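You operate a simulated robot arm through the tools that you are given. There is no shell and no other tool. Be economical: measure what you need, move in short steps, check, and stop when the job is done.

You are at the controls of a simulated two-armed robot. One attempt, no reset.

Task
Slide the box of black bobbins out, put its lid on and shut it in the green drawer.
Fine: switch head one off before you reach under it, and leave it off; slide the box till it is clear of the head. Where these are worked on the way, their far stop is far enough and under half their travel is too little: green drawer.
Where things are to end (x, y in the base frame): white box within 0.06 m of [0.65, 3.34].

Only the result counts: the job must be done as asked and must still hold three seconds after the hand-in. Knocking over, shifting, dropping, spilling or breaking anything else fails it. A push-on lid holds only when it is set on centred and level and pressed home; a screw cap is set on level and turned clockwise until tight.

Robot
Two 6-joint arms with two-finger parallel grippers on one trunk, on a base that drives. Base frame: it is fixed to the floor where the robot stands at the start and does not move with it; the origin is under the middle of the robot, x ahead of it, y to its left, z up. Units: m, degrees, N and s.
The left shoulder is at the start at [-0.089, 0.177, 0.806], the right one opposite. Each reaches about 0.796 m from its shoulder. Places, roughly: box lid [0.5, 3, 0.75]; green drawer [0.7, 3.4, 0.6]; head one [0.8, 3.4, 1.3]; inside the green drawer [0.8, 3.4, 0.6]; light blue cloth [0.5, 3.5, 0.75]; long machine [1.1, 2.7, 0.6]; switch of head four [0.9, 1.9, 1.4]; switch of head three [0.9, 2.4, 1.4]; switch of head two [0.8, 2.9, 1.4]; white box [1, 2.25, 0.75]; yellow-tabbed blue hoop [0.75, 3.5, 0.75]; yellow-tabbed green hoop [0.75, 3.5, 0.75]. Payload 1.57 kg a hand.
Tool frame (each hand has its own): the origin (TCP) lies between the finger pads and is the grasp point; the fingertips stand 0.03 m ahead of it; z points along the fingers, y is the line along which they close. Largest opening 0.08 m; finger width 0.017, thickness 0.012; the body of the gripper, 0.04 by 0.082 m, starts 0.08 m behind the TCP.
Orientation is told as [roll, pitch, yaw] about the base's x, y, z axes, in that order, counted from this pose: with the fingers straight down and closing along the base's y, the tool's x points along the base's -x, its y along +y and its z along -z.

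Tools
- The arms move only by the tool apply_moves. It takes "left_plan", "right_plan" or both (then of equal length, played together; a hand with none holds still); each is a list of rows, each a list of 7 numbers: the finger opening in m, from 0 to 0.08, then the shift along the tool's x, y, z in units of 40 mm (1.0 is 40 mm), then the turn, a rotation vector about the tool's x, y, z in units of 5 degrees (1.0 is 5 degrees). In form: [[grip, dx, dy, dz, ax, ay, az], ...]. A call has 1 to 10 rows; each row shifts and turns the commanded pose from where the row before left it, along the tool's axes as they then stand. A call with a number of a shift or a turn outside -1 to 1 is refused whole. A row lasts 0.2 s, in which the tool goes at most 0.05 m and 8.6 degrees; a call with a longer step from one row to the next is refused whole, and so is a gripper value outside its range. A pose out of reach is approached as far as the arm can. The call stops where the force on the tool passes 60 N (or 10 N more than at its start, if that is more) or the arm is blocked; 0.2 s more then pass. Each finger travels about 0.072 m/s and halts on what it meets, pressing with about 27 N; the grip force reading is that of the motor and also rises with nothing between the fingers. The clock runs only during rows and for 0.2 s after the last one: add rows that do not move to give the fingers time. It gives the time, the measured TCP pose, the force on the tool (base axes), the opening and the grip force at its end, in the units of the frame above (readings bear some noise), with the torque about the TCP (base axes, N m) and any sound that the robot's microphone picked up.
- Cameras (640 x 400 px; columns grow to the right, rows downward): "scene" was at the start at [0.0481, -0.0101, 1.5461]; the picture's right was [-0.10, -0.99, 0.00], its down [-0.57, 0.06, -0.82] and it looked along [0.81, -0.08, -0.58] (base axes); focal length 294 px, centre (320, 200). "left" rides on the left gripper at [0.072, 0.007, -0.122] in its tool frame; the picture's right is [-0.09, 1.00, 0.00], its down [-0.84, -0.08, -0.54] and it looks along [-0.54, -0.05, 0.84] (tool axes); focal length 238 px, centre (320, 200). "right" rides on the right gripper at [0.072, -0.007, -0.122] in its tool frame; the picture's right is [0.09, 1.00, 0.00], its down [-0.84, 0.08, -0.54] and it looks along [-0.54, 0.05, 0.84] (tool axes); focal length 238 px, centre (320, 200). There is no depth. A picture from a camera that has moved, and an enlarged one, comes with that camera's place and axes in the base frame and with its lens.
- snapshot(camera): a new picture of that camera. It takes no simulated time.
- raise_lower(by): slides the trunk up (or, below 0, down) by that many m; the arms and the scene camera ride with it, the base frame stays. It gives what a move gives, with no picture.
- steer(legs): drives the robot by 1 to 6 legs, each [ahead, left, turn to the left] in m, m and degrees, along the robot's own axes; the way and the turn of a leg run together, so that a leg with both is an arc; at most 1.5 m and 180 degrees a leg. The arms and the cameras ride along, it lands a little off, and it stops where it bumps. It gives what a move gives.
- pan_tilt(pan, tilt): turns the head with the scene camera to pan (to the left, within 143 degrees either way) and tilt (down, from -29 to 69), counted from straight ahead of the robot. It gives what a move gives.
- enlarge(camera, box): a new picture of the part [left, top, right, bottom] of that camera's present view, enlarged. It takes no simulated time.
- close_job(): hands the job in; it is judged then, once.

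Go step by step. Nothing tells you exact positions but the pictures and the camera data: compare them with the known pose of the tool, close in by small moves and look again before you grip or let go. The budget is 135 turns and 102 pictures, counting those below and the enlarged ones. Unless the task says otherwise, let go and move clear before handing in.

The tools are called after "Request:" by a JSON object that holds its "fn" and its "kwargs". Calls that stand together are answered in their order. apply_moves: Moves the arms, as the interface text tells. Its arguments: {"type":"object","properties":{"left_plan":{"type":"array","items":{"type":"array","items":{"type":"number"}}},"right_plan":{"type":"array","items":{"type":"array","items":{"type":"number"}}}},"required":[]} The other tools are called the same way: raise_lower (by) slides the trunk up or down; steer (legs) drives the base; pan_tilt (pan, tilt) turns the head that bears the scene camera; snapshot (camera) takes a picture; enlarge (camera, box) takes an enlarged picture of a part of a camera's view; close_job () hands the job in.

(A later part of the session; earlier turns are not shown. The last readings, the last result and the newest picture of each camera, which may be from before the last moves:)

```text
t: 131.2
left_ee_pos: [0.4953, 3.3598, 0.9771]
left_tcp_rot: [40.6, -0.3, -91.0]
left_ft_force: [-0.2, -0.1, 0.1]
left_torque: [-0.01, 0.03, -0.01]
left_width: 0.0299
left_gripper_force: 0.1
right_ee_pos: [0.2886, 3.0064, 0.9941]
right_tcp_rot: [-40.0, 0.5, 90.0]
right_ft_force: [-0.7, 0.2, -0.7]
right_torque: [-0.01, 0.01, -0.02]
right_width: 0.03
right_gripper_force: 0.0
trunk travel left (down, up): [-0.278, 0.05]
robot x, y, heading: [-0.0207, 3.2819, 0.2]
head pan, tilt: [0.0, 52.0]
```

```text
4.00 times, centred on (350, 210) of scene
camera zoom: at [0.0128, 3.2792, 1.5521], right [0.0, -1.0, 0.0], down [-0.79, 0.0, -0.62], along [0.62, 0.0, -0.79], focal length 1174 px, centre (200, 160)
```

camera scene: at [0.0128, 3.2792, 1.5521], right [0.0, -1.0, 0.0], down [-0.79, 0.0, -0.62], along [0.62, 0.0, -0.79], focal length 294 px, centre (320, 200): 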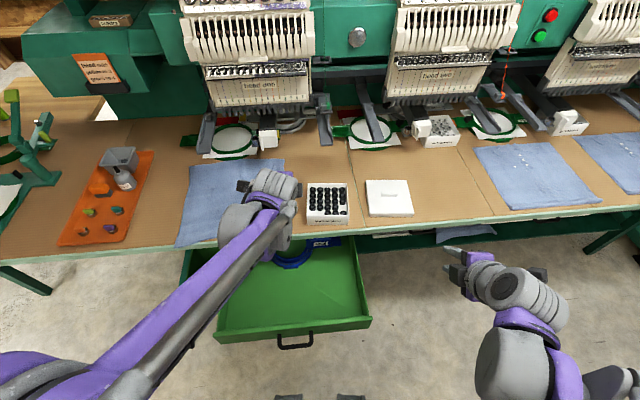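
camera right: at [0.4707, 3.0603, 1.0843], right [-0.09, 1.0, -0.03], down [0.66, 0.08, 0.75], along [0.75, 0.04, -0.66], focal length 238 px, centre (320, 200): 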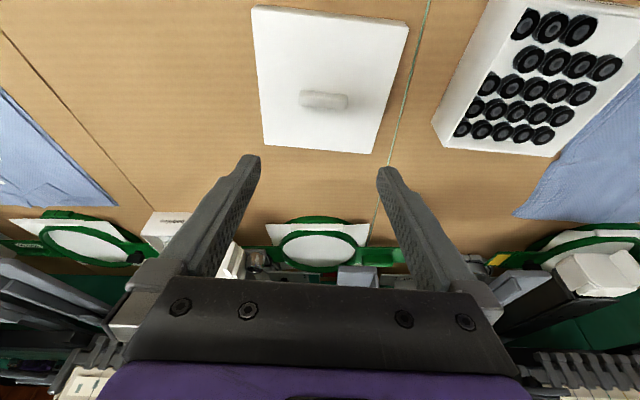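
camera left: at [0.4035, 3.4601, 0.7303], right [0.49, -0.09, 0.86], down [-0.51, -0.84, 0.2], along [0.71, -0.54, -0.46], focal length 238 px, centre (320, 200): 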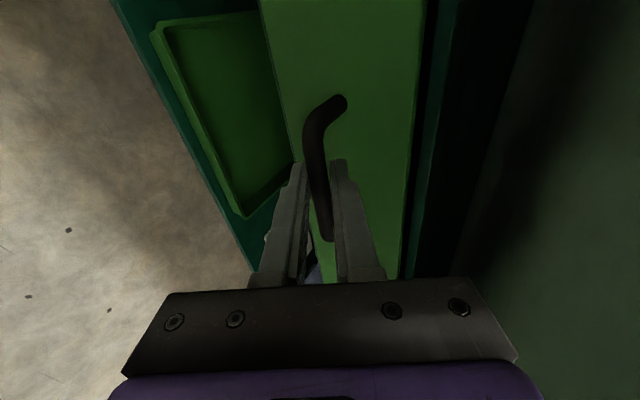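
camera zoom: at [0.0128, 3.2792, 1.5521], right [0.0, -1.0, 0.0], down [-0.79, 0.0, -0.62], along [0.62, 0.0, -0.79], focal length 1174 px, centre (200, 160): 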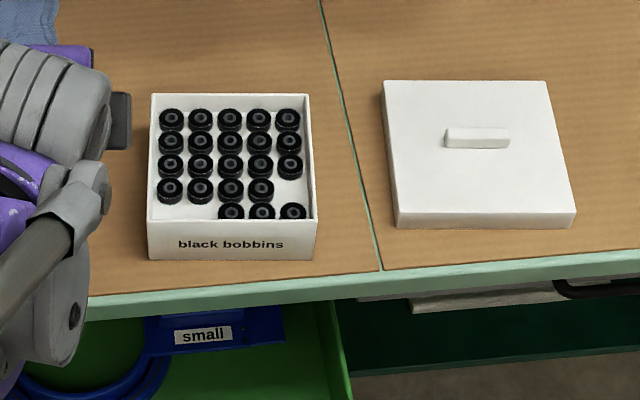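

The box spans x 0.493–0.612, y 3.195–3.317. I bring both hands to either side of it, 20 mm off the walls.

Request:
{"fn": "apply_moves", "kwargs": {"right_plan": [[0.03, -0.57, -0.72, 0.605, 0, 0, 0], [0.03, -0.57, -0.72, 0.605, 0, 0, 0], [0.03, -0.57, -0.72, 0.605, 0, 0, 0], [0.03, -0.57, -0.72, 0.605, 0, 0, 0], [0.03, -0.57, -0.72, 0.605, 0, 0, 0], [0.03, -0.57, -0.72, 0.605, 0, 0, 0], [0.03, -0.57, -0.72, 0.605, 0, 0, 0], [0.03, 0, 0, 0, 0, 0, 0]], "left_plan": [[0.03, 0, 0, 0, 0, 0, 0], [0.03, 0, 0, 0, 0, 0, 0], [0.03, 0, 0, 0, 0, 0, 0], [0.03, 0, -0.246, 0.834, 0, 0, 0.1], [0.03, 0, -0.246, 0.834, 0, 0, 0], [0.03, -0.2, -0.246, 0.834, 0, 0, 0], [0.03, -0.2, -0.246, 0.8, 0, 0, 0], [0.03, 0, 0, 0, 0, 0, 0]]}}

Request:
{"fn": "apply_moves", "kwargs": {"right_plan": [[0.03, 0, 0.58, 0.69, 0, 0, 0], [0.03, 0, 0.58, 0.69, 0, 0, 0], [0.03, 0, 0.58, 0.69, 0, 0, 0], [0.03, 0, 0.5, 0.6, 0, 0, 0], [0.03, 0, 0, 0, 0, 0, 0]]}}

Request:
{"fn": "enlarge", "kwargs": {"camera": "scene", "box": [270, 160, 430, 260]}}

```text
t: 132.8
left_ee_pos: [0.5445, 3.3455, 0.8578]
left_tcp_rot: [40.5, 0.2, -91.3]
left_ft_force: [-6.5, 1.7, 16.4]
left_torque: [0.06, 0.24, -0.02]
left_width: 0.0249
left_gripper_force: 0.0
right_ee_pos: [0.5449, 3.1644, 0.9946]
right_tcp_rot: [-40.2, 0.5, 89.9]
right_ft_force: [0.5, -1.1, 1.0]
right_torque: [-0.03, -0.01, -0.03]
right_width: 0.0299
right_gripper_force: 0.0
trunk travel left (down, up): [-0.278, 0.05]
robot x, y, heading: [-0.0227, 3.2816, 0.3]
head pan, tilt: [0.0, 52.0]
stopped in row 8 (left hand): the force on the tool passed its limit at 126 N (the readings are from after the stop); the commanded pose is now the measured one
```

```text
t: 134.0
left_ee_pos: [0.5417, 3.3472, 0.8597]
left_tcp_rot: [40.7, 0.1, -91.3]
left_ft_force: [0.4, 0.1, 0.5]
left_torque: [-0.02, -0.02, -0.01]
left_width: 0.0296
left_gripper_force: 0.0
right_ee_pos: [0.5414, 3.164, 0.8566]
right_tcp_rot: [-40.4, 0.5, 90.1]
right_ft_force: [-27.0, -1.5, 46.2]
right_torque: [0.03, 0.86, 0.0]
right_width: 0.0213
right_gripper_force: 0.0
trunk travel left (down, up): [-0.278, 0.05]
robot x, y, heading: [-0.0251, 3.2804, 0.4]
head pan, tilt: [0.0, 52.0]
```

```text
4.00 times, centred on (350, 210) of scene
camera zoom: at [0.0047, 3.28, 1.5527], right [0.0, -1.0, 0.0], down [-0.78, 0.0, -0.62], along [0.62, 0.0, -0.78], focal length 1174 px, centre (200, 160)
```

zoom: 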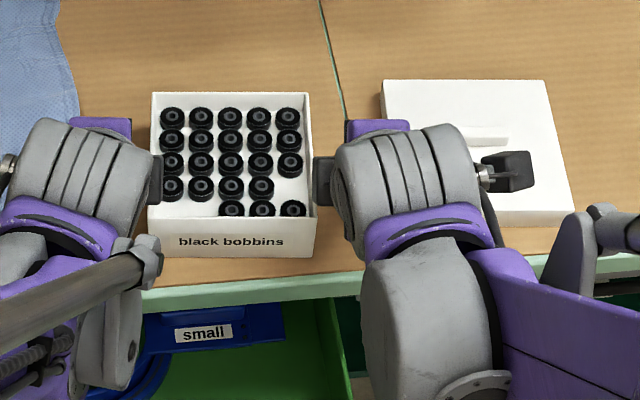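

The fingertips touched the table. I raise both a few mm, then close in on the box from both sides.

Request:
{"fn": "apply_moves", "kwargs": {"left_plan": [[0.02, 0, 0.1, -0.115, 0, 0, 0], [0.02, -0.25, 0, 0, 0, 0, 0], [0.02, -0.2, 0, 0, 0, 0, 0], [0.02, 0, 0, 0, 0, 0, 0]], "right_plan": [[0.02, 0, -0.16, -0.19, 0, 0, 0], [0.02, -0.25, 0, 0, 0, 0, 0], [0.02, -0.2, 0, 0, 0, 0, 0], [0.02, 0, 0, 0, 0, 0, 0]]}}

```text
t: 135.0
left_ee_pos: [0.5459, 3.3284, 0.8616]
left_tcp_rot: [40.5, 0.1, -91.3]
left_ft_force: [0.2, 2.3, 0.2]
left_torque: [-0.02, -0.01, -0.02]
left_width: 0.0201
left_gripper_force: 0.1
right_ee_pos: [0.5465, 3.1818, 0.8626]
right_tcp_rot: [-40.1, 0.5, 90.0]
right_ft_force: [0.0, -0.5, -0.2]
right_torque: [0.01, -0.05, 0.0]
right_width: 0.02
right_gripper_force: 0.0
trunk travel left (down, up): [-0.278, 0.05]
robot x, y, heading: [-0.0205, 3.2789, -0.0]
head pan, tilt: [0.0, 52.0]
```

Request:
{"fn": "apply_moves", "kwargs": {"left_plan": [[0.02, 0, 0, 0, 0, 0, 0], [0.02, -0.04, 0, 0, 0, 0, 0], [0.02, -0.04, 0, 0, 0, 0, 0], [0.02, 0, 0, 0, 0, 0, 0]], "right_plan": [[0.02, -0.1, 0, 0, 0, 0, 0], [0.02, -0.05, 0, 0, 0, 0, 0], [0.02, -0.05, 0, 0, 0, 0, 0], [0.02, 0, 0, 0, 0, 0, 0]]}}

```text
t: 136.0
left_ee_pos: [0.546, 3.328, 0.8616]
left_tcp_rot: [40.6, 0.2, -91.1]
left_ft_force: [3.6, 19.0, -2.4]
left_torque: [0.17, 0.03, 0.15]
left_width: 0.0201
left_gripper_force: 0.2
right_ee_pos: [0.5464, 3.1868, 0.8642]
right_tcp_rot: [-40.1, 0.5, 89.9]
right_ft_force: [-4.6, -16.7, 6.1]
right_torque: [0.1, 0.19, 0.5]
right_width: 0.0197
right_gripper_force: 0.0
trunk travel left (down, up): [-0.278, 0.05]
robot x, y, heading: [-0.0192, 3.2782, 0.3]
head pan, tilt: [0.0, 52.0]
```

Squeezing at 18 N. A bit more, then lift 20 mm and look.

Request:
{"fn": "apply_moves", "kwargs": {"left_plan": [[0.02, -0.05, 0, 0, 0, 0, 0], [0.02, -0.04, 0, 0, 0, 0, 0], [0.02, 0, 0.16, -0.19, 0, 0, 0], [0.02, 0, 0.16, -0.19, 0, 0, 0], [0.02, 0, 0, 0, 0, 0, 0]], "right_plan": [[0.02, -0.05, 0, 0, 0, 0, 0], [0.02, -0.04, 0, 0, 0, 0, 0], [0.02, 0, -0.16, -0.19, 0, 0, 0], [0.02, 0, -0.16, -0.19, 0, 0, 0], [0.02, 0, 0, 0, 0, 0, 0]]}}

Request:
{"fn": "enlarge", "kwargs": {"camera": "scene", "box": [270, 160, 430, 260]}}

```text
t: 137.2
left_ee_pos: [0.5461, 3.3258, 0.8828]
left_tcp_rot: [40.5, 0.3, -91.0]
left_ft_force: [6.1, 46.6, -5.1]
left_torque: [0.25, 0.01, -0.52]
left_width: 0.0196
left_gripper_force: 0.2
right_ee_pos: [0.5484, 3.1877, 0.8828]
right_tcp_rot: [-40.1, 0.8, 89.6]
right_ft_force: [-6.8, -46.8, 1.0]
right_torque: [0.14, 0.07, 1.43]
right_width: 0.0238
right_gripper_force: 2.2
trunk travel left (down, up): [-0.278, 0.05]
robot x, y, heading: [-0.0221, 3.2786, 0.0]
head pan, tilt: [0.0, 52.0]
```

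```text
4.00 times, centred on (350, 210) of scene
camera zoom: at [0.0134, 3.2792, 1.5521], right [0.0, -1.0, 0.0], down [-0.79, 0.0, -0.62], along [0.62, 0.0, -0.79], focal length 1174 px, centre (200, 160)
```

zoom: 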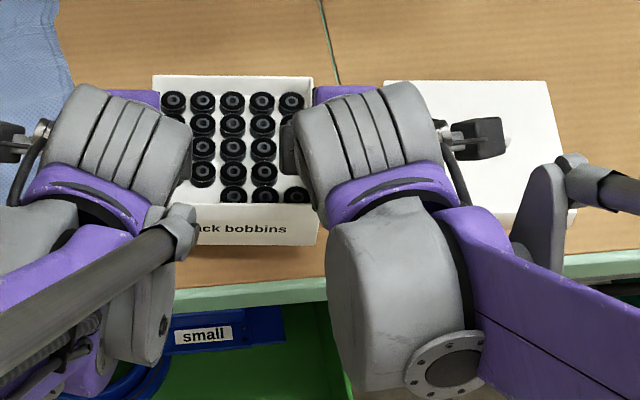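

The box is held and lifted level at ~46 N. The machine is yawed about 6.5°, so the drawer runs along [-0.993, -0.113]; with it open I should set the box at about [0.345, 3.303]. I raise by the trunk and carry by the base.

Request:
{"fn": "raise_lower", "kwargs": {"by": 0.03}}

Request:
{"fn": "steer", "kwargs": {"legs": [[-0.2075, 0.047, 0]]}}

Request:
{"fn": "snapshot", "kwargs": {"camera": "scene"}}

```text
t: 137.9
left_ee_pos: [0.5461, 3.3267, 0.9122]
left_tcp_rot: [40.5, 0.6, -91.0]
left_ft_force: [3.9, 52.8, -4.4]
left_torque: [0.11, -0.02, -0.97]
left_width: 0.0195
left_gripper_force: 0.0
right_ee_pos: [0.547, 3.1872, 0.9127]
right_tcp_rot: [-40.2, 1.0, 89.6]
right_ft_force: [-3.9, -52.6, -0.7]
right_torque: [0.17, 0.01, 1.59]
right_width: 0.0227
right_gripper_force: 1.6
trunk travel left (down, up): [-0.308, 0.02]
robot x, y, heading: [-0.0227, 3.28, -0.1]
head pan, tilt: [0.0, 52.0]
```

```text
t: 139.6
left_ee_pos: [0.3393, 3.3735, 0.9128]
left_tcp_rot: [40.6, 0.4, -90.7]
left_ft_force: [2.5, 51.4, -3.6]
left_torque: [0.1, -0.01, -1.1]
left_width: 0.0198
left_gripper_force: 0.1
right_ee_pos: [0.3421, 3.2338, 0.9138]
right_tcp_rot: [-40.1, 0.8, 89.8]
right_ft_force: [-3.0, -51.4, -0.2]
right_torque: [0.17, -0.01, 1.61]
right_width: 0.0221
right_gripper_force: 1.0
trunk travel left (down, up): [-0.308, 0.02]
robot x, y, heading: [-0.228, 3.3203, 0.4]
head pan, tilt: [0.0, 52.0]
```

```text
15 pictures are left
camera scene: at [-0.1951, 3.324, 1.5855], right [0.01, -1.0, 0.0], down [-0.79, 0.0, -0.62], along [0.62, 0.0, -0.79], focal length 294 px, centre (320, 200)
```

scene: 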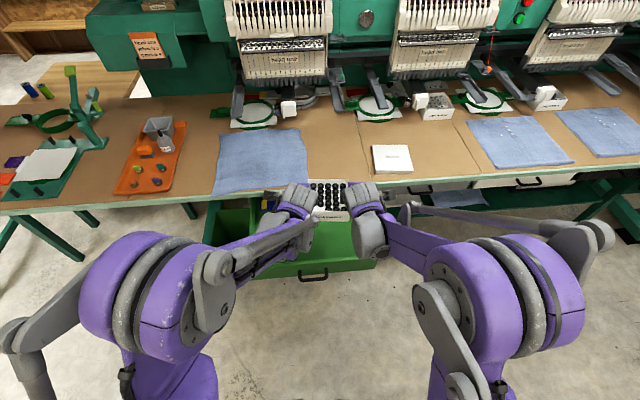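

The box is over the open drawer. I lower it with the trunk.

Request:
{"fn": "raise_lower", "kwargs": {"by": -0.17}}

Request:
{"fn": "snapshot", "kwargs": {"camera": "scene"}}

```text
t: 141.5
left_ee_pos: [0.3378, 3.3738, 0.7421]
left_tcp_rot: [40.5, 0.5, -90.7]
left_ft_force: [0.5, 0.1, -0.4]
left_torque: [0.02, 0.0, 0.03]
left_width: 0.0199
left_gripper_force: 0.0
right_ee_pos: [0.3418, 3.2342, 0.7433]
right_tcp_rot: [-40.2, 0.9, 89.9]
right_ft_force: [-0.4, 0.3, -0.3]
right_torque: [0.02, -0.02, 0.0]
right_width: 0.0198
right_gripper_force: 0.0
trunk travel left (down, up): [-0.138, 0.19]
robot x, y, heading: [-0.2306, 3.3253, 0.3]
head pan, tilt: [0.0, 52.0]
```

```text
14 pictures are left
camera scene: at [-0.1835, 3.324, 1.4116], right [0.01, -1.0, 0.0], down [-0.79, 0.0, -0.62], along [0.62, 0.0, -0.79], focal length 294 px, centre (320, 200)
```

scene: 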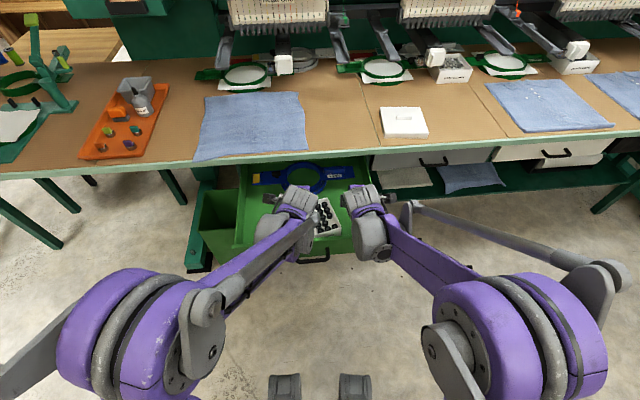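

The squeeze force is gone – the box has come to rest in the drawer or slipped. I look closely.

Request:
{"fn": "enlarge", "kwargs": {"camera": "scene", "box": [235, 160, 395, 270]}}

Request:
{"fn": "snapshot", "kwargs": {"camera": "left"}}

```text
3.64 times, centred on (315, 215) of scene
camera zoom: at [-0.1835, 3.324, 1.4116], right [0.01, -1.0, 0.0], down [-0.79, 0.0, -0.62], along [0.62, 0.0, -0.79], focal length 1067 px, centre (338, 146)
```

zoom: 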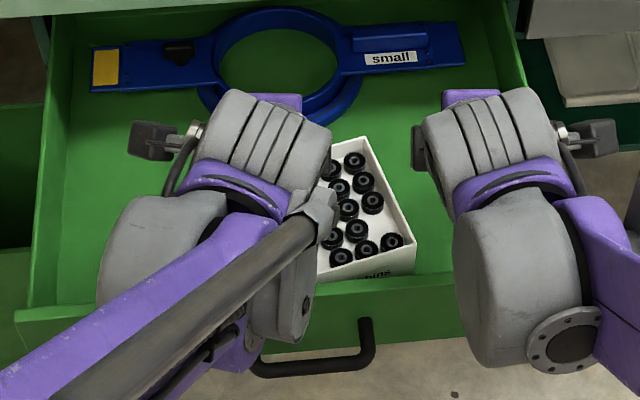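

```text
12 pictures are left
camera left: at [0.2651, 3.4444, 0.8398], right [0.76, -0.11, 0.65], down [-0.42, -0.83, 0.35], along [0.5, -0.54, -0.68], focal length 238 px, centre (320, 200)
```

left: 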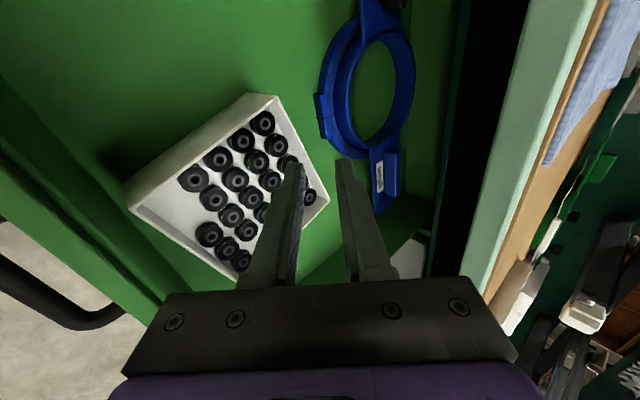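

The box slipped into the drawer but stands upright with the bobbins inside, apparently turned. I raise both hands out of the way and look.

Request:
{"fn": "raise_lower", "kwargs": {"by": 0.15}}

Request:
{"fn": "apply_moves", "kwargs": {"left_plan": [[0.02, 0.8, 0, -0.3, 0, 0, 0], [0.02, 0.8, 0, -0.3, 0, 0, 0], [0.02, 0.8, 0, 0, 0, 0, 0]], "right_plan": [[0.02, 0.8, 0, -0.3, 0, 0, 0], [0.02, 0.8, 0, -0.3, 0, 0, 0], [0.02, 0.8, 0, 0, 0, 0, 0]]}}

Request:
{"fn": "enlarge", "kwargs": {"camera": "scene", "box": [235, 180, 395, 280]}}

```text
t: 143.3
left_ee_pos: [0.3386, 3.3736, 0.8925]
left_tcp_rot: [40.5, 0.4, -90.7]
left_ft_force: [0.3, -1.0, -0.2]
left_torque: [0.03, -0.01, -0.03]
left_width: 0.0202
left_gripper_force: 0.1
right_ee_pos: [0.3406, 3.2342, 0.8937]
right_tcp_rot: [-40.0, 0.9, 89.9]
right_ft_force: [0.1, 0.1, 0.4]
right_torque: [0.03, 0.0, -0.01]
right_width: 0.0199
right_gripper_force: 0.0
trunk travel left (down, up): [-0.288, 0.04]
robot x, y, heading: [-0.2302, 3.3249, 0.4]
head pan, tilt: [0.0, 52.0]
```

```text
t: 144.1
left_ee_pos: [0.3242, 3.4702, 0.9106]
left_tcp_rot: [40.5, 0.5, -90.7]
left_ft_force: [0.0, -0.3, 0.0]
left_torque: [-0.03, -0.02, 0.0]
left_width: 0.0199
left_gripper_force: 0.0
right_ee_pos: [0.3264, 3.1374, 0.9143]
right_tcp_rot: [-40.1, 0.9, 89.8]
right_ft_force: [0.6, 0.7, 0.2]
right_torque: [0.01, -0.02, 0.01]
right_width: 0.0198
right_gripper_force: 0.0
trunk travel left (down, up): [-0.288, 0.04]
robot x, y, heading: [-0.2276, 3.3211, 0.2]
head pan, tilt: [0.0, 52.0]
```

```text
4.00 times, centred on (315, 230) of scene
camera zoom: at [-0.1942, 3.324, 1.5634], right [0.01, -1.0, 0.0], down [-0.79, 0.0, -0.62], along [0.62, 0.0, -0.79], focal length 1174 px, centre (340, 80)
```

zoom: 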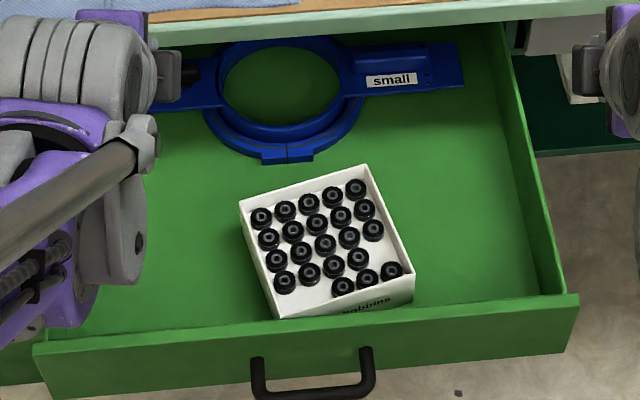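

All 22 bobbins are still in the box, which stands upright at about [0.343, 3.343], yaw ≈19°. I turn the right hand back to a lid-gripping pose.

Request:
{"fn": "apply_moves", "kwargs": {"right_plan": [[0.08, 0, 0, 0, 0, 0, 1], [0.08, 0, 0, 0, 0, 0, 1], [0.08, 0, 0, 0, 0, 0, 1], [0.08, 0, 0, 0, 0, 0, 1], [0.08, 0, 0, 0, 0, 0, 1], [0.08, 0, 0, 0, 0, 0, 1], [0.08, 0, 0, 0, 0, 0, 1], [0.08, 0, 0, 0, 0, 0, 1], [0.08, 0, 0, 0, 0, 0, 1]]}}

Request:
{"fn": "apply_moves", "kwargs": {"right_plan": [[0.08, 0, 0, 0, 0, 0, 1], [0.08, 0, 0, 0, 0, 0, 1], [0.08, 0, 0, 0, 0, 0, 1], [0.08, 0, 0, 0, 0, 0, 1], [0.08, 0, 0, 0, 0, 0, 1], [0.08, 0, 0, 0, 0, 0, 1], [0.08, 0, 0, 0, 0, 0, 1], [0.08, 0, 0, 0, 0, 0, 1], [0.08, 0, 0, 0, 0, 0, 1], [0.08, 0, 0, 0, 0, 1, 0]]}}

Request:
{"fn": "steer", "kwargs": {"legs": [[0.24, -0.12, -0.2]]}}

```text
t: 146.1
left_ee_pos: [0.3234, 3.4707, 0.9101]
left_tcp_rot: [40.5, 0.5, -90.8]
left_ft_force: [-0.3, -0.8, -0.5]
left_torque: [-0.01, 0.04, -0.02]
left_width: 0.0202
left_gripper_force: 0.1
right_ee_pos: [0.3259, 3.138, 0.9137]
right_tcp_rot: [-31.4, -26.6, 52.6]
right_ft_force: [-0.9, -0.4, 0.6]
right_torque: [-0.02, 0.02, 0.02]
right_width: 0.0798
right_gripper_force: 0.1
trunk travel left (down, up): [-0.288, 0.04]
robot x, y, heading: [-0.2303, 3.3227, 0.1]
head pan, tilt: [0.0, 52.0]
```

```text
t: 148.3
left_ee_pos: [0.3229, 3.4692, 0.9094]
left_tcp_rot: [40.5, 0.5, -90.7]
left_ft_force: [0.0, 0.2, -0.5]
left_torque: [0.01, 0.01, -0.01]
left_width: 0.0201
left_gripper_force: 0.1
right_ee_pos: [0.3251, 3.1384, 0.9141]
right_tcp_rot: [-1.0, -35.1, 0.3]
right_ft_force: [0.2, 0.3, -0.4]
right_torque: [-0.02, 0.01, 0.03]
right_width: 0.0802
right_gripper_force: 0.0
trunk travel left (down, up): [-0.288, 0.04]
robot x, y, heading: [-0.2319, 3.3257, 0.4]
head pan, tilt: [0.0, 52.0]
```

```text
t: 150.2
left_ee_pos: [0.5616, 3.3487, 0.9106]
left_tcp_rot: [40.6, 0.5, -90.9]
left_ft_force: [0.7, -0.4, 0.0]
left_torque: [-0.02, 0.02, 0.05]
left_width: 0.0199
left_gripper_force: 0.1
right_ee_pos: [0.5615, 3.0169, 0.9127]
right_tcp_rot: [-1.1, -35.1, 0.3]
right_ft_force: [-0.4, 0.2, 0.9]
right_torque: [-0.01, -0.01, 0.0]
right_width: 0.08
right_gripper_force: 0.1
trunk travel left (down, up): [-0.288, 0.04]
robot x, y, heading: [0.0096, 3.2068, -0.0]
head pan, tilt: [0.0, 52.0]
```

I shift above the lid handle and check.

Request:
{"fn": "apply_moves", "kwargs": {"right_plan": [[0.08, -0.1, 0.65, 0.07, 0, 0, 0], [0.08, -0.1, 0.6, 0.07, 0, 0, 0], [0.08, 0, 0, 0, 0, 0, 0]]}}

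Request:
{"fn": "snapshot", "kwargs": {"camera": "right"}}

```text
t: 151.0
left_ee_pos: [0.5619, 3.3488, 0.9105]
left_tcp_rot: [40.4, 0.5, -90.8]
left_ft_force: [-0.2, -0.3, -0.4]
left_torque: [0.01, -0.02, -0.01]
left_width: 0.0197
left_gripper_force: 0.0
right_ee_pos: [0.5724, 3.0671, 0.9115]
right_tcp_rot: [-0.9, -35.1, 0.2]
right_ft_force: [0.3, -0.1, 0.8]
right_torque: [0.0, -0.03, -0.02]
right_width: 0.0801
right_gripper_force: 0.1
trunk travel left (down, up): [-0.288, 0.04]
robot x, y, heading: [0.0079, 3.205, 0.0]
head pan, tilt: [0.0, 52.0]
```

```text
10 pictures are left
camera right: at [0.4428, 3.0604, 0.9712], right [-0.07, 1.0, -0.07], down [0.37, 0.09, 0.92], along [0.93, 0.04, -0.38], focal length 238 px, centre (320, 200)
```

right: 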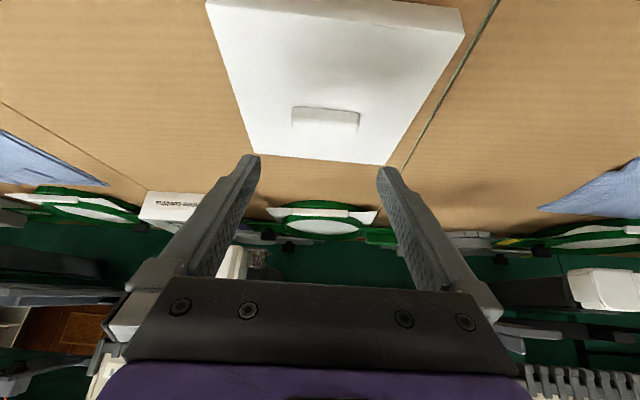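

Handle at [0.583, 3.067]. I descend 31 mm and close.

Request:
{"fn": "apply_moves", "kwargs": {"right_plan": [[0.08, 0.26, 0, 0.3, 0, 0, 0], [0.08, 0.25, 0, 0.3, 0, 0, 0], [0.06, 0, 0, 0, 0, 0, 0], [0.045, 0, 0, 0, 0, 0, 0], [0.04, 0, 0, 0, 0, 0, 0], [0.04, 0, 0, 0, 0, 0, 0]]}}

```text
t: 152.4
left_ee_pos: [0.5618, 3.3483, 0.9106]
left_tcp_rot: [40.6, 0.5, -90.9]
left_ft_force: [-0.3, 0.1, 0.6]
left_torque: [0.01, 0.02, -0.01]
left_width: 0.0199
left_gripper_force: 0.0
right_ee_pos: [0.5691, 3.0659, 0.88]
right_tcp_rot: [-1.1, -35.1, 0.2]
right_ft_force: [-0.4, 0.4, -0.2]
right_torque: [-0.04, 0.02, -0.01]
right_width: 0.0486
right_gripper_force: 27.2
trunk travel left (down, up): [-0.288, 0.04]
robot x, y, heading: [0.0108, 3.2064, 0.2]
head pan, tilt: [0.0, 52.0]
```

Handle gripped. I lift the lid, and carry it by the base to above the drawer, turning it to the box's yaw.

Request:
{"fn": "apply_moves", "kwargs": {"right_plan": [[0.04, -0.5, 0, -0.72, 0, 0, 0], [0.04, -0.5, 0, -0.72, 0, 0, 0], [0.04, 0, 0, 0, -0.56, 0, -0.8], [0.04, 0, 0, 0, -0.56, 0, -0.8], [0.04, 0, 0, 0, -0.56, 0, -0.8], [0.04, 0, 0, 0, -0.56, 0, -0.8]]}}

Request:
{"fn": "steer", "kwargs": {"legs": [[-0.241, 0.272, 0]]}}

Request:
{"fn": "snapshot", "kwargs": {"camera": "right"}}

```text
t: 153.8
left_ee_pos: [0.5623, 3.3488, 0.9101]
left_tcp_rot: [40.6, 0.5, -90.9]
left_ft_force: [-0.9, 0.0, -1.2]
left_torque: [0.01, -0.01, 0.02]
left_width: 0.02
left_gripper_force: 0.2
right_ee_pos: [0.5681, 3.0658, 0.9517]
right_tcp_rot: [-0.9, -34.8, 19.8]
right_ft_force: [0.2, -0.3, -0.3]
right_torque: [0.0, -0.02, -0.01]
right_width: 0.0486
right_gripper_force: 27.0
trunk travel left (down, up): [-0.288, 0.04]
robot x, y, heading: [0.0098, 3.2057, 0.2]
head pan, tilt: [0.0, 52.0]
```

```text
t: 156.7
left_ee_pos: [0.3244, 3.6135, 0.9112]
left_tcp_rot: [40.5, 0.5, -91.0]
left_ft_force: [0.0, -0.5, -0.5]
left_torque: [-0.01, 0.0, 0.0]
left_width: 0.02
left_gripper_force: 0.1
right_ee_pos: [0.3287, 3.3301, 0.9515]
right_tcp_rot: [-1.1, -34.8, 19.5]
right_ft_force: [-0.2, -0.4, -0.7]
right_torque: [0.01, 0.0, -0.01]
right_width: 0.049
right_gripper_force: 26.8
trunk travel left (down, up): [-0.288, 0.04]
robot x, y, heading: [-0.2311, 3.4743, 0.0]
head pan, tilt: [0.0, 52.0]
```

```text
9 pictures are left
camera right: at [0.2095, 3.2825, 1.0118], right [-0.39, 0.92, -0.07], down [0.33, 0.21, 0.92], along [0.86, 0.34, -0.38], focal length 238 px, centre (320, 200)
```

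right: 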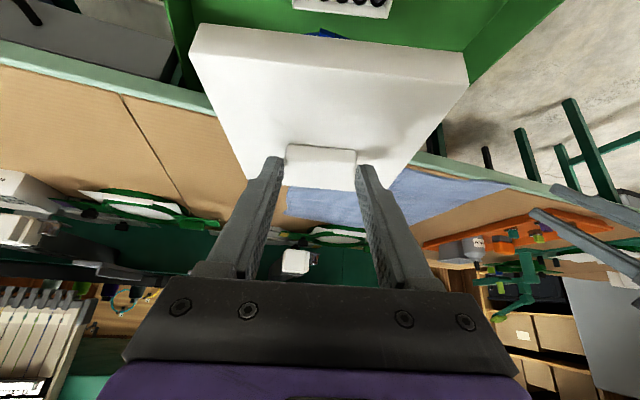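

The lid is above the drawer region. I raise the left hand out of the way and lower the trunk 0.19 m to bring the lid just above the box.

Request:
{"fn": "apply_moves", "kwargs": {"left_plan": [[0.02, 0.5, 0.5, -0.6, 0, 0, 0], [0.02, 0.5, 0.5, -0.6, 0, 0, 0], [0.02, 0, 0.5, -0.6, 0, 0, 0], [0.02, 0, 0.5, -0.6, 0, 0, 0]]}}

Request:
{"fn": "raise_lower", "kwargs": {"by": -0.19}}

Request:
{"fn": "pan_tilt", "kwargs": {"pan": -15, "tilt": 52}}

Request:
{"fn": "snapshot", "kwargs": {"camera": "scene"}}

```text
t: 157.7
left_ee_pos: [0.326, 3.6537, 1.0352]
left_tcp_rot: [40.5, 0.4, -91.1]
left_ft_force: [0.4, 0.4, 0.4]
left_torque: [0.02, -0.01, 0.04]
left_width: 0.0203
left_gripper_force: 0.2
right_ee_pos: [0.3291, 3.3316, 0.9512]
right_tcp_rot: [-1.2, -34.9, 19.5]
right_ft_force: [-0.1, 0.3, 0.0]
right_torque: [-0.03, 0.0, -0.02]
right_width: 0.0488
right_gripper_force: 27.4
trunk travel left (down, up): [-0.288, 0.04]
robot x, y, heading: [-0.2305, 3.4713, -0.0]
head pan, tilt: [0.0, 52.0]
```

```text
t: 159.8
left_ee_pos: [0.3242, 3.6532, 0.8465]
left_tcp_rot: [40.4, 0.5, -91.1]
left_ft_force: [0.2, 0.5, 0.3]
left_torque: [0.01, 0.01, 0.0]
left_width: 0.0198
left_gripper_force: 0.0
right_ee_pos: [0.3293, 3.3311, 0.7617]
right_tcp_rot: [-1.0, -34.9, 19.5]
right_ft_force: [-0.5, 0.5, 0.4]
right_torque: [0.03, 0.01, 0.03]
right_width: 0.049
right_gripper_force: 26.9
trunk travel left (down, up): [-0.098, 0.23]
robot x, y, heading: [-0.2296, 3.4708, -0.2]
head pan, tilt: [0.0, 52.0]
```

```text
t: 160.6
left_ee_pos: [0.3245, 3.6525, 0.8453]
left_tcp_rot: [40.5, 0.5, -91.2]
left_ft_force: [0.3, -0.1, 0.2]
left_torque: [0.0, 0.03, 0.01]
left_width: 0.0198
left_gripper_force: 0.0
right_ee_pos: [0.3302, 3.3315, 0.7606]
right_tcp_rot: [-1.1, -34.8, 19.4]
right_ft_force: [-0.2, 0.4, -0.5]
right_torque: [0.01, -0.01, 0.03]
right_width: 0.0485
right_gripper_force: 27.1
trunk travel left (down, up): [-0.098, 0.23]
robot x, y, heading: [-0.2301, 3.4718, -0.1]
head pan, tilt: [-15.0, 52.0]
```

```text
8 pictures are left
camera scene: at [-0.1743, 3.4514, 1.3683], right [-0.26, -0.97, 0.0], down [-0.76, 0.21, -0.62], along [0.59, -0.16, -0.79], focal length 294 px, centre (320, 200)
```

scene: 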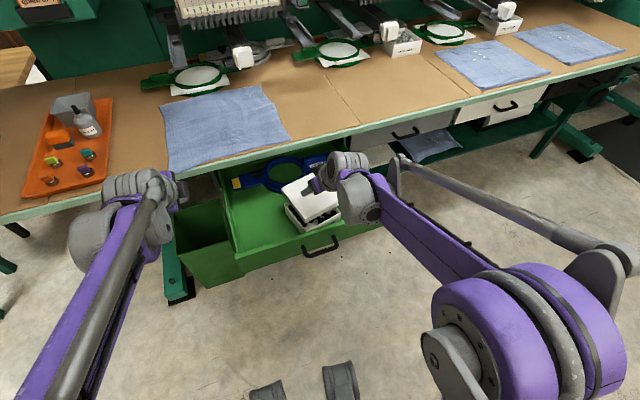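

Request:
{"fn": "enlarge", "kwargs": {"camera": "scene", "box": [265, 165, 353, 237]}}

```text
5.56 times, centred on (309, 201) of scene
camera zoom: at [-0.1743, 3.4514, 1.3683], right [-0.26, -0.97, 0.0], down [-0.76, 0.21, -0.62], along [0.59, -0.16, -0.79], focal length 1630 px, centre (381, 194)
```

zoom: 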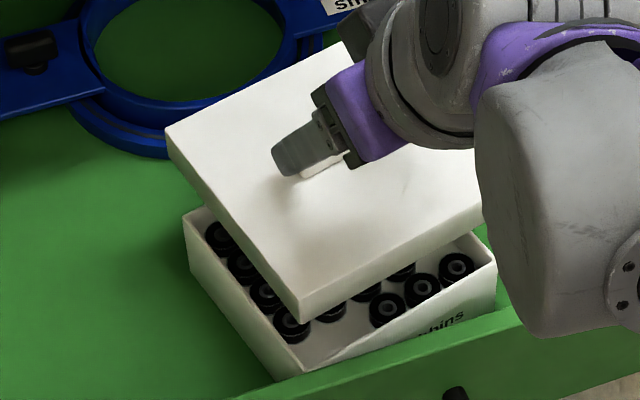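

The lid is aligned to within about 3 mm of the box (lid ≈[0.342, 3.3335], box ≈[0.345, 3.336]). I correct that and lower to just above the rim.

Request:
{"fn": "apply_moves", "kwargs": {"right_plan": [[0.04, -0.075, 0.035, 0.053, 0, 0, 0], [0.04, 0.17, 0, 0.24, 0, 0, 0], [0.04, 0.17, 0, 0.24, 0, 0, 0], [0.04, 0.16, 0, 0.23, 0, 0, 0], [0.04, 0, 0, 0, 0, 0, 0]]}}

Request:
{"fn": "enlarge", "kwargs": {"camera": "scene", "box": [265, 165, 353, 237]}}

```text
t: 161.8
left_ee_pos: [0.3233, 3.6514, 0.8465]
left_tcp_rot: [40.6, 0.5, -91.2]
left_ft_force: [-0.8, 0.0, 1.0]
left_torque: [-0.03, 0.05, -0.03]
left_width: 0.0199
left_gripper_force: 0.0
right_ee_pos: [0.3322, 3.3321, 0.727]
right_tcp_rot: [-1.2, -34.9, 19.4]
right_ft_force: [1.1, -7.0, 25.4]
right_torque: [0.15, -0.16, -0.18]
right_width: 0.049
right_gripper_force: 27.1
trunk travel left (down, up): [-0.098, 0.23]
robot x, y, heading: [-0.2257, 3.4706, -0.1]
head pan, tilt: [-15.0, 52.0]
```

```text
5.56 times, centred on (309, 201) of scene
camera zoom: at [-0.1765, 3.4511, 1.3685], right [-0.26, -0.97, 0.0], down [-0.76, 0.21, -0.62], along [0.6, -0.16, -0.79], focal length 1630 px, centre (381, 194)
```

zoom: 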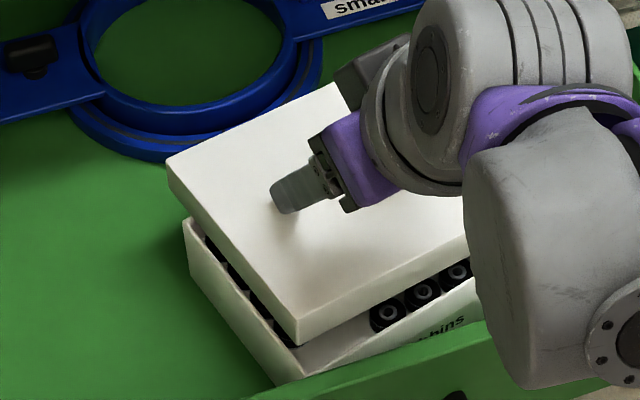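

Contact came early and the picture shows the lid sitting about 2 cm too far back: the skirt is inside the front rim. I raise it, shift by about [-0.021, +0.0065] and look again.

Request:
{"fn": "apply_moves", "kwargs": {"right_plan": [[0.04, -0.145, 0, -0.21, 0, 0, 0], [0.04, -0.145, 0, -0.21, 0, 0, 0], [0.04, 0.36, 0.33, -0.25, 0, 0, 0], [0.04, 0.11, 0, 0.16, 0, 0, 0], [0.04, 0, 0, 0, 0, 0, 0]]}}

Request:
{"fn": "enlarge", "kwargs": {"camera": "scene", "box": [265, 165, 353, 237]}}

```text
t: 163.0
left_ee_pos: [0.324, 3.6521, 0.8463]
left_tcp_rot: [40.5, 0.6, -91.1]
left_ft_force: [-0.1, 0.0, 0.1]
left_torque: [-0.01, -0.01, 0.01]
left_width: 0.0201
left_gripper_force: 0.1
right_ee_pos: [0.3114, 3.3411, 0.7401]
right_tcp_rot: [-1.0, -34.8, 19.5]
right_ft_force: [0.0, 0.1, -0.6]
right_torque: [0.03, 0.04, -0.02]
right_width: 0.0492
right_gripper_force: 26.9
trunk travel left (down, up): [-0.098, 0.23]
robot x, y, heading: [-0.2313, 3.471, -0.2]
head pan, tilt: [-15.0, 52.0]
```

```text
5.56 times, centred on (309, 201) of scene
camera zoom: at [-0.1745, 3.4514, 1.3683], right [-0.26, -0.97, 0.0], down [-0.76, 0.21, -0.62], along [0.59, -0.16, -0.79], focal length 1630 px, centre (381, 194)
```

zoom: 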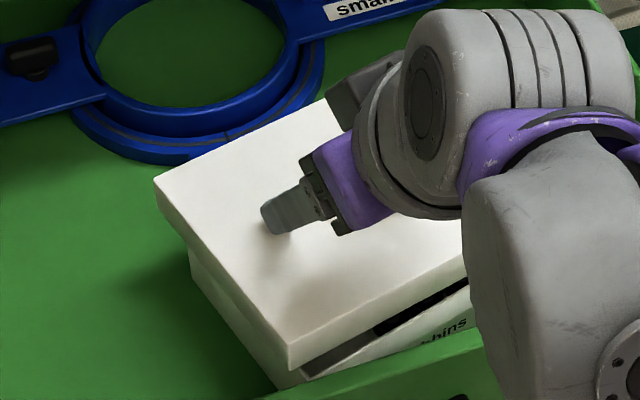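

Much better: box centre ≈[0.333, 3.339], lid ≈[0.330, 3.345]. I shift 6 mm to the right and lower gently.

Request:
{"fn": "apply_moves", "kwargs": {"right_plan": [[0.04, -0.02, -0.15, 0.015, 0, 0, 0], [0.04, 0.057, 0, 0.082, 0, 0, 0], [0.04, 0.057, 0, 0.082, 0, 0, 0], [0.04, 0.057, 0, 0.082, 0, 0, 0], [0.04, 0.057, 0, 0.082, 0, 0, 0], [0.04, 0, 0, 0, 0, 0, 0]]}}

```text
t: 164.4
left_ee_pos: [0.3221, 3.6531, 0.8488]
left_tcp_rot: [40.7, 0.5, -91.1]
left_ft_force: [-0.7, 0.6, 0.8]
left_torque: [0.02, -0.01, -0.01]
left_width: 0.0201
left_gripper_force: 0.0
right_ee_pos: [0.314, 3.3352, 0.7253]
right_tcp_rot: [-1.1, -35.1, 19.5]
right_ft_force: [-0.3, -1.1, 46.0]
right_torque: [1.12, -0.74, -0.2]
right_width: 0.0491
right_gripper_force: 27.3
trunk travel left (down, up): [-0.098, 0.23]
robot x, y, heading: [-0.23, 3.4719, -0.3]
head pan, tilt: [-15.0, 52.0]
```

It rests on the rim, with the reaction on the left side, so the left skirt sits on the wall. I raise a little, shift 4 mm back left and try again.

Request:
{"fn": "apply_moves", "kwargs": {"right_plan": [[0.04, -0.086, 0, -0.123, 0, 0, 0], [0.04, 0, 0.1, 0, 0, 0, 0], [0.04, 0, 0, 0, 0, 0, 0], [0.04, 0.043, 0, 0.061, 0, 0, 0], [0.04, 0.043, 0, 0.061, 0, 0, 0], [0.04, 0, 0, 0, 0, 0, 0]]}}

```text
t: 165.8
left_ee_pos: [0.3234, 3.6518, 0.8479]
left_tcp_rot: [40.6, 0.5, -91.1]
left_ft_force: [-0.3, -0.2, -1.2]
left_torque: [-0.03, 0.03, -0.03]
left_width: 0.0203
left_gripper_force: 0.1
right_ee_pos: [0.3132, 3.3392, 0.7231]
right_tcp_rot: [-0.9, -35.0, 19.5]
right_ft_force: [0.7, 0.0, 12.8]
right_torque: [0.06, 0.65, 0.04]
right_width: 0.0488
right_gripper_force: 27.1
trunk travel left (down, up): [-0.098, 0.23]
robot x, y, heading: [-0.2282, 3.4757, -0.3]
head pan, tilt: [-15.0, 52.0]
```

Now only the front skirt rests on the front wall; I move the lid 3.5 mm towards me and lower again.

Request:
{"fn": "apply_moves", "kwargs": {"right_plan": [[0.04, -0.043, 0, -0.061, 0, 0, 0], [0.04, 0.072, 0, -0.05, 0, 0, 0], [0.04, 0, 0, 0, 0, 0, 0], [0.04, 0.043, 0, 0.061, 0, 0, 0], [0.04, 0.043, 0, 0.061, 0, 0, 0], [0.04, 0, 0, 0, 0, 0, 0]]}}

```text
t: 167.2
left_ee_pos: [0.3234, 3.6524, 0.8452]
left_tcp_rot: [40.6, 0.5, -91.1]
left_ft_force: [-0.2, 0.5, 0.7]
left_torque: [-0.01, -0.02, 0.01]
left_width: 0.02
left_gripper_force: 0.0
right_ee_pos: [0.3086, 3.3372, 0.7193]
right_tcp_rot: [-1.1, -34.9, 19.5]
right_ft_force: [-0.4, 1.9, 11.7]
right_torque: [0.28, 0.72, -0.11]
right_width: 0.0488
right_gripper_force: 26.6
trunk travel left (down, up): [-0.098, 0.23]
robot x, y, heading: [-0.2316, 3.4747, -0.2]
head pan, tilt: [-15.0, 52.0]
```

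Request:
{"fn": "apply_moves", "kwargs": {"right_plan": [[0.04, -0.03, 0, -0.041, 0, 0, 0], [0.04, 0.041, 0.05, -0.029, 0, 0, 0], [0.04, 0, 0, 0, 0, 0, 0], [0.04, 0.043, 0, 0.061, 0, 0, 0], [0.04, 0.043, 0, 0.061, 0, 0, 0], [0.04, 0, 0, 0, 0, 0, 0]]}}

Request:
{"fn": "enlarge", "kwargs": {"camera": "scene", "box": [265, 165, 353, 237]}}

```text
t: 168.6
left_ee_pos: [0.325, 3.6512, 0.8454]
left_tcp_rot: [40.5, 0.6, -91.1]
left_ft_force: [0.0, 0.2, 0.7]
left_torque: [0.01, 0.01, 0.02]
left_width: 0.0199
left_gripper_force: 0.0
right_ee_pos: [0.3063, 3.3384, 0.7158]
right_tcp_rot: [-1.1, -34.8, 19.5]
right_ft_force: [-0.1, 0.6, 0.7]
right_torque: [0.0, -0.03, -0.02]
right_width: 0.0491
right_gripper_force: 27.4
trunk travel left (down, up): [-0.098, 0.23]
robot x, y, heading: [-0.2288, 3.4703, 0.1]
head pan, tilt: [-15.0, 52.0]
```

```text
5.56 times, centred on (309, 201) of scene
camera zoom: at [-0.1744, 3.4514, 1.3683], right [-0.26, -0.97, 0.0], down [-0.76, 0.21, -0.62], along [0.59, -0.16, -0.79], focal length 1630 px, centre (381, 194)
```

zoom: 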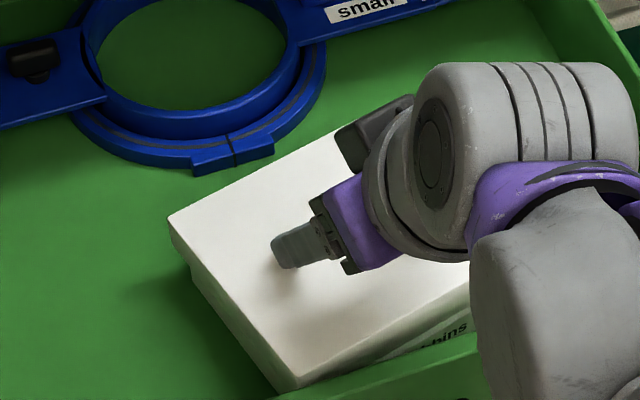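

It has slipped over the rim without force. I press it down until it seats.

Request:
{"fn": "apply_moves", "kwargs": {"right_plan": [[0.04, 0.043, 0, 0.061, 0, 0, 0], [0.04, 0.043, 0, 0.061, 0, 0, 0], [0.04, 0.028, 0, 0.041, 0, 0, 0], [0.04, 0.028, 0, 0.041, 0, 0, 0], [0.04, 0.028, 0, 0.041, 0, 0, 0], [0.04, 0.028, 0, 0.041, 0, 0, 0], [0.04, 0.028, 0, 0.041, 0, 0, 0], [0.04, 0.028, 0, 0.041, 0, 0, 0]]}}

```text
t: 170.0
left_ee_pos: [0.3234, 3.652, 0.8465]
left_tcp_rot: [40.7, 0.5, -91.1]
left_ft_force: [0.0, -0.7, 0.7]
left_torque: [0.02, 0.0, 0.01]
left_width: 0.02
left_gripper_force: 0.1
right_ee_pos: [0.3076, 3.3383, 0.7081]
right_tcp_rot: [-1.1, -35.6, 19.4]
right_ft_force: [1.3, -1.5, 40.3]
right_torque: [0.98, 0.15, 0.46]
right_width: 0.0491
right_gripper_force: 26.9
trunk travel left (down, up): [-0.098, 0.23]
robot x, y, heading: [-0.2307, 3.4696, 0.4]
head pan, tilt: [-15.0, 52.0]
stopped in row 7 (right hand): the force on the tool passed its limit at 64 N (the readings are from after the stop); the commanded pose is now the measured one
```

Seated at the expected height. With the lid engaged I drag the box about 33 mm right and a little back for better final placement, then press again and release.

Request:
{"fn": "apply_moves", "kwargs": {"right_plan": [[0.04, -0.05, 0, -0.07, 0, 0, 0], [0.04, -0.028, -0.28, 0.02, 0, 0, 0], [0.04, -0.028, -0.28, 0.02, 0, 0, 0], [0.04, -0.028, -0.27, 0.02, 0, 0, 0], [0.04, 0, 0, 0, 0, 0, 0], [0.04, 0.043, 0, 0.061, 0, 0, 0], [0.04, 0.028, 0, 0.041, 0, 0, 0], [0.04, 0.028, 0, 0.041, 0, 0, 0], [0.04, 0.028, 0, 0.041, 0, 0, 0]]}}

```text
t: 171.8
left_ee_pos: [0.3236, 3.6512, 0.8471]
left_tcp_rot: [40.7, 0.6, -91.1]
left_ft_force: [0.0, -0.1, -0.3]
left_torque: [0.01, 0.01, 0.0]
left_width: 0.0201
left_gripper_force: 0.0
right_ee_pos: [0.3245, 3.3075, 0.7077]
right_tcp_rot: [-1.2, -35.9, 19.2]
right_ft_force: [1.2, -0.7, 40.4]
right_torque: [1.0, 0.15, 0.49]
right_width: 0.0489
right_gripper_force: 27.1
trunk travel left (down, up): [-0.098, 0.23]
robot x, y, heading: [-0.2297, 3.4697, 0.0]
head pan, tilt: [-15.0, 52.0]
stopped in row 8 (right hand): the force on the tool passed its limit at 64 N (the readings are from after the stop); the commanded pose is now the measured one
```

Same seated height, box now ≈[0.34, 3.313]. I unload, open and rise, then press on top with closed fingers.

Request:
{"fn": "apply_moves", "kwargs": {"right_plan": [[0.05, -0.05, 0, -0.075, 0, 0, 0], [0.065, 0, 0, 0, 0, 0, 0], [0.08, 0, 0, 0, 0, 0, 0], [0.08, -0.2, 0, -0.3, 0, 0, 0], [0.08, -0.4, 0, -0.55, 0, 0, 0], [0.0, -0.2, 0, -0.3, 0, 0, 0], [0.0, 0, 0, 0, 0, 0, 0], [0.0, 0, 0, 0, 0, 0, 0], [0.0, 0, 0, 0, 0, 0, 0]]}}

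Request:
{"fn": "enlarge", "kwargs": {"camera": "scene", "box": [245, 150, 375, 256]}}

```text
t: 173.8
left_ee_pos: [0.3236, 3.651, 0.8448]
left_tcp_rot: [40.5, 0.5, -91.1]
left_ft_force: [0.0, 0.2, -0.8]
left_torque: [0.0, 0.02, 0.02]
left_width: 0.0205
left_gripper_force: 0.0
right_ee_pos: [0.3228, 3.3072, 0.7666]
right_tcp_rot: [-1.2, -35.5, 19.3]
right_ft_force: [-0.2, -0.2, -0.6]
right_torque: [0.01, 0.0, 0.01]
right_width: 0.0
right_gripper_force: 21.0
trunk travel left (down, up): [-0.098, 0.23]
robot x, y, heading: [-0.2261, 3.4732, 0.1]
head pan, tilt: [-15.0, 52.0]
```

```text
3.77 times, centred on (310, 203) of scene
camera zoom: at [-0.1744, 3.4513, 1.3682], right [-0.26, -0.97, 0.0], down [-0.76, 0.21, -0.62], along [0.59, -0.16, -0.79], focal length 1107 px, centre (358, 189)
```

zoom: 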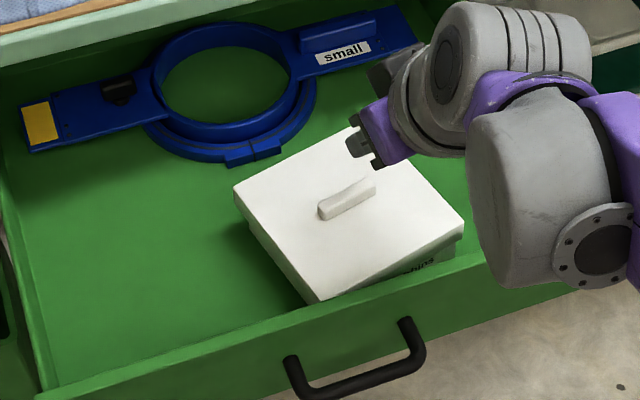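

Lid sits level. I press on the handle from above.

Request:
{"fn": "apply_moves", "kwargs": {"right_plan": [[0.0, 0.3, 0, 0.42, 0, 0, 0], [0.0, 0.28, 0, 0.4, 0, 0, 0], [0.0, 0.08, 0, 0.12, 0, 0, 0], [0.0, 0.043, 0, 0.061, 0, 0, 0], [0.0, 0.043, 0, 0.061, 0, 0, 0], [0.0, 0.043, 0, 0.061, 0, 0, 0], [0.0, 0.043, 0, 0.061, 0, 0, 0], [0.0, 0.043, 0, 0.061, 0, 0, 0]]}}

```text
t: 174.9
left_ee_pos: [0.3224, 3.6523, 0.8467]
left_tcp_rot: [40.6, 0.5, -91.1]
left_ft_force: [0.3, -0.2, 1.3]
left_torque: [0.01, 0.02, -0.02]
left_width: 0.0198
left_gripper_force: 0.1
right_ee_pos: [0.3256, 3.3071, 0.722]
right_tcp_rot: [-1.4, -36.3, 19.1]
right_ft_force: [1.7, -0.2, 42.4]
right_torque: [0.14, -0.43, 0.14]
right_width: 0.0
right_gripper_force: 21.2
trunk travel left (down, up): [-0.098, 0.23]
robot x, y, heading: [-0.2322, 3.4701, -0.2]
head pan, tilt: [-15.0, 52.0]
stopped in row 5 (right hand): the force on the tool passed its limit at 66 N (the readings are from after the stop); the commanded pose is now the measured one
```

Pressed firmly home on top. Now I raise the right hand, back the base off and line the left hand up with the drawer handle again.

Request:
{"fn": "apply_moves", "kwargs": {"right_plan": [[0.0, -0.573, 0, -0.82, 0, 0, 0], [0.0, -0.573, 0, -0.82, 0, 0, 0], [0.0, -0.573, 0, -0.82, 0, 0, 0], [0.0, -0.573, 0, -0.82, 0, 0, 0], [0.0, -0.573, 0, -0.82, 0, 0, 0], [0.0, -0.5, 0, -0.75, 0, 0, 0]]}}

Request:
{"fn": "steer", "kwargs": {"legs": [[-0.25, 0, 0], [0, -0.16, 0]]}}

Request:
{"fn": "apply_moves", "kwargs": {"left_plan": [[0.05, -0.5, 0, 0, -1, 0, 0], [0.05, -0.5, 0, 0, -1, 0, 0], [0.05, -0.5, 0, 0, -1, 0, 0], [0.05, -0.5, 0, 0, -1, 0, 0], [0.05, -0.5, 0, 0, 0, 0, 0], [0.05, -0.5, 0, 0, 0, 0, 0]]}}

```text
t: 176.3
left_ee_pos: [0.3245, 3.653, 0.845]
left_tcp_rot: [40.6, 0.6, -91.3]
left_ft_force: [0.9, 0.1, 0.5]
left_torque: [0.02, -0.04, -0.02]
left_width: 0.0199
left_gripper_force: 0.0
right_ee_pos: [0.3168, 3.3098, 0.9513]
right_tcp_rot: [-1.3, -35.9, 19.3]
right_ft_force: [-0.2, -1.2, 0.5]
right_torque: [0.0, 0.01, 0.02]
right_width: 0.0004
right_gripper_force: 21.5
trunk travel left (down, up): [-0.098, 0.23]
robot x, y, heading: [-0.2297, 3.4718, -0.2]
head pan, tilt: [-15.0, 52.0]
```

```text
t: 179.7
left_ee_pos: [0.0814, 3.4947, 0.8463]
left_tcp_rot: [40.5, 0.5, -90.4]
left_ft_force: [-0.3, -0.3, 0.0]
left_torque: [0.01, -0.02, 0.01]
left_width: 0.0199
left_gripper_force: 0.1
right_ee_pos: [0.0782, 3.1516, 0.9521]
right_tcp_rot: [-1.4, -35.8, 20.0]
right_ft_force: [0.4, 0.3, -0.7]
right_torque: [0.01, 0.0, -0.03]
right_width: 0.0001
right_gripper_force: 20.8
trunk travel left (down, up): [-0.098, 0.23]
robot x, y, heading: [-0.4684, 3.306, 0.6]
head pan, tilt: [-15.0, 52.0]
```

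```text
t: 181.1
left_ee_pos: [0.0803, 3.3735, 0.844]
left_tcp_rot: [60.5, 0.6, -90.3]
left_ft_force: [-0.1, 0.7, -0.1]
left_torque: [-0.01, -0.01, -0.02]
left_width: 0.05
left_gripper_force: 0.0
right_ee_pos: [0.0778, 3.1529, 0.9505]
right_tcp_rot: [-1.2, -35.9, 20.0]
right_ft_force: [-0.3, -0.1, -0.2]
right_torque: [0.0, 0.01, -0.02]
right_width: 0.0001
right_gripper_force: 21.2
trunk travel left (down, up): [-0.098, 0.23]
robot x, y, heading: [-0.4689, 3.3067, 0.6]
head pan, tilt: [-15.0, 52.0]
```

Request:
{"fn": "apply_moves", "kwargs": {"left_plan": [[0.05, -0.12, -0.665, 0.72, 0, 0, 0], [0.05, -0.12, -0.665, 0.72, 0, 0, 0], [0.05, -0.12, -0.665, 0.72, 0, 0, 0], [0.05, -0.12, -0.665, 0.72, 0, 0, 0], [0.05, 0, 0, 0, 0, 0, 0]]}}

Request:
{"fn": "snapshot", "kwargs": {"camera": "left"}}

```text
t: 182.3
left_ee_pos: [0.1271, 3.3591, 0.6953]
left_tcp_rot: [60.6, 0.4, -90.4]
left_ft_force: [0.4, -0.4, 0.0]
left_torque: [0.01, -0.03, 0.05]
left_width: 0.0499
left_gripper_force: 0.1
right_ee_pos: [0.0768, 3.1528, 0.9494]
right_tcp_rot: [-1.4, -36.0, 20.1]
right_ft_force: [0.3, 0.3, -0.3]
right_torque: [-0.01, -0.02, -0.02]
right_width: 0.0
right_gripper_force: 21.3
trunk travel left (down, up): [-0.098, 0.23]
robot x, y, heading: [-0.4664, 3.308, 0.5]
head pan, tilt: [-15.0, 52.0]
```

```text
2 pictures are left
camera left: at [0.0256, 3.4306, 0.7612], right [0.49, -0.1, 0.87], down [-0.52, -0.84, 0.19], along [0.7, -0.54, -0.46], focal length 238 px, centre (320, 200)
```

left: 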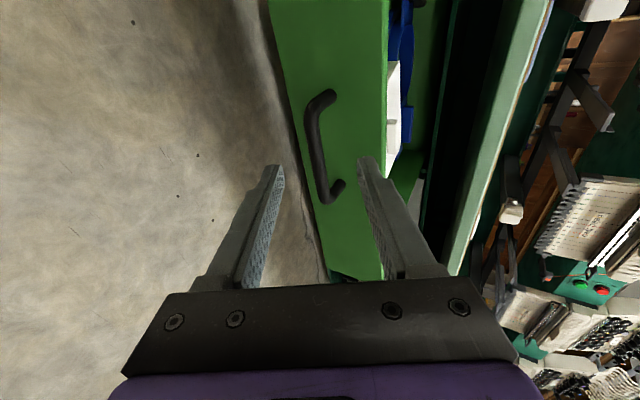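

The handle is right between the fingers. I advance 60 mm and grip.

Request:
{"fn": "apply_moves", "kwargs": {"left_plan": [[0.05, 0, 0, 0.75, 0, 0, 0], [0.05, 0, 0, 0.75, 0, 0, 0], [0.03, 0, 0, 0, 0, 0, 0], [0.01, 0, 0, 0, 0, 0, 0], [0.0, 0, 0, 0, 0, 0, 0], [0.0, 0, 0, 0, 0, 0, 0]]}}

```text
t: 183.7
left_ee_pos: [0.1795, 3.3568, 0.6698]
left_tcp_rot: [60.6, 0.5, -90.4]
left_ft_force: [0.4, -0.3, 14.4]
left_torque: [-0.5, -0.29, 0.13]
left_width: 0.0126
left_gripper_force: 29.9
right_ee_pos: [0.0772, 3.1518, 0.9511]
right_tcp_rot: [-1.3, -36.0, 19.9]
right_ft_force: [-0.9, -0.4, 0.4]
right_torque: [0.01, 0.04, -0.02]
right_width: 0.0
right_gripper_force: 21.6
trunk travel left (down, up): [-0.098, 0.23]
robot x, y, heading: [-0.4722, 3.3042, 0.6]
head pan, tilt: [-15.0, 52.0]
```

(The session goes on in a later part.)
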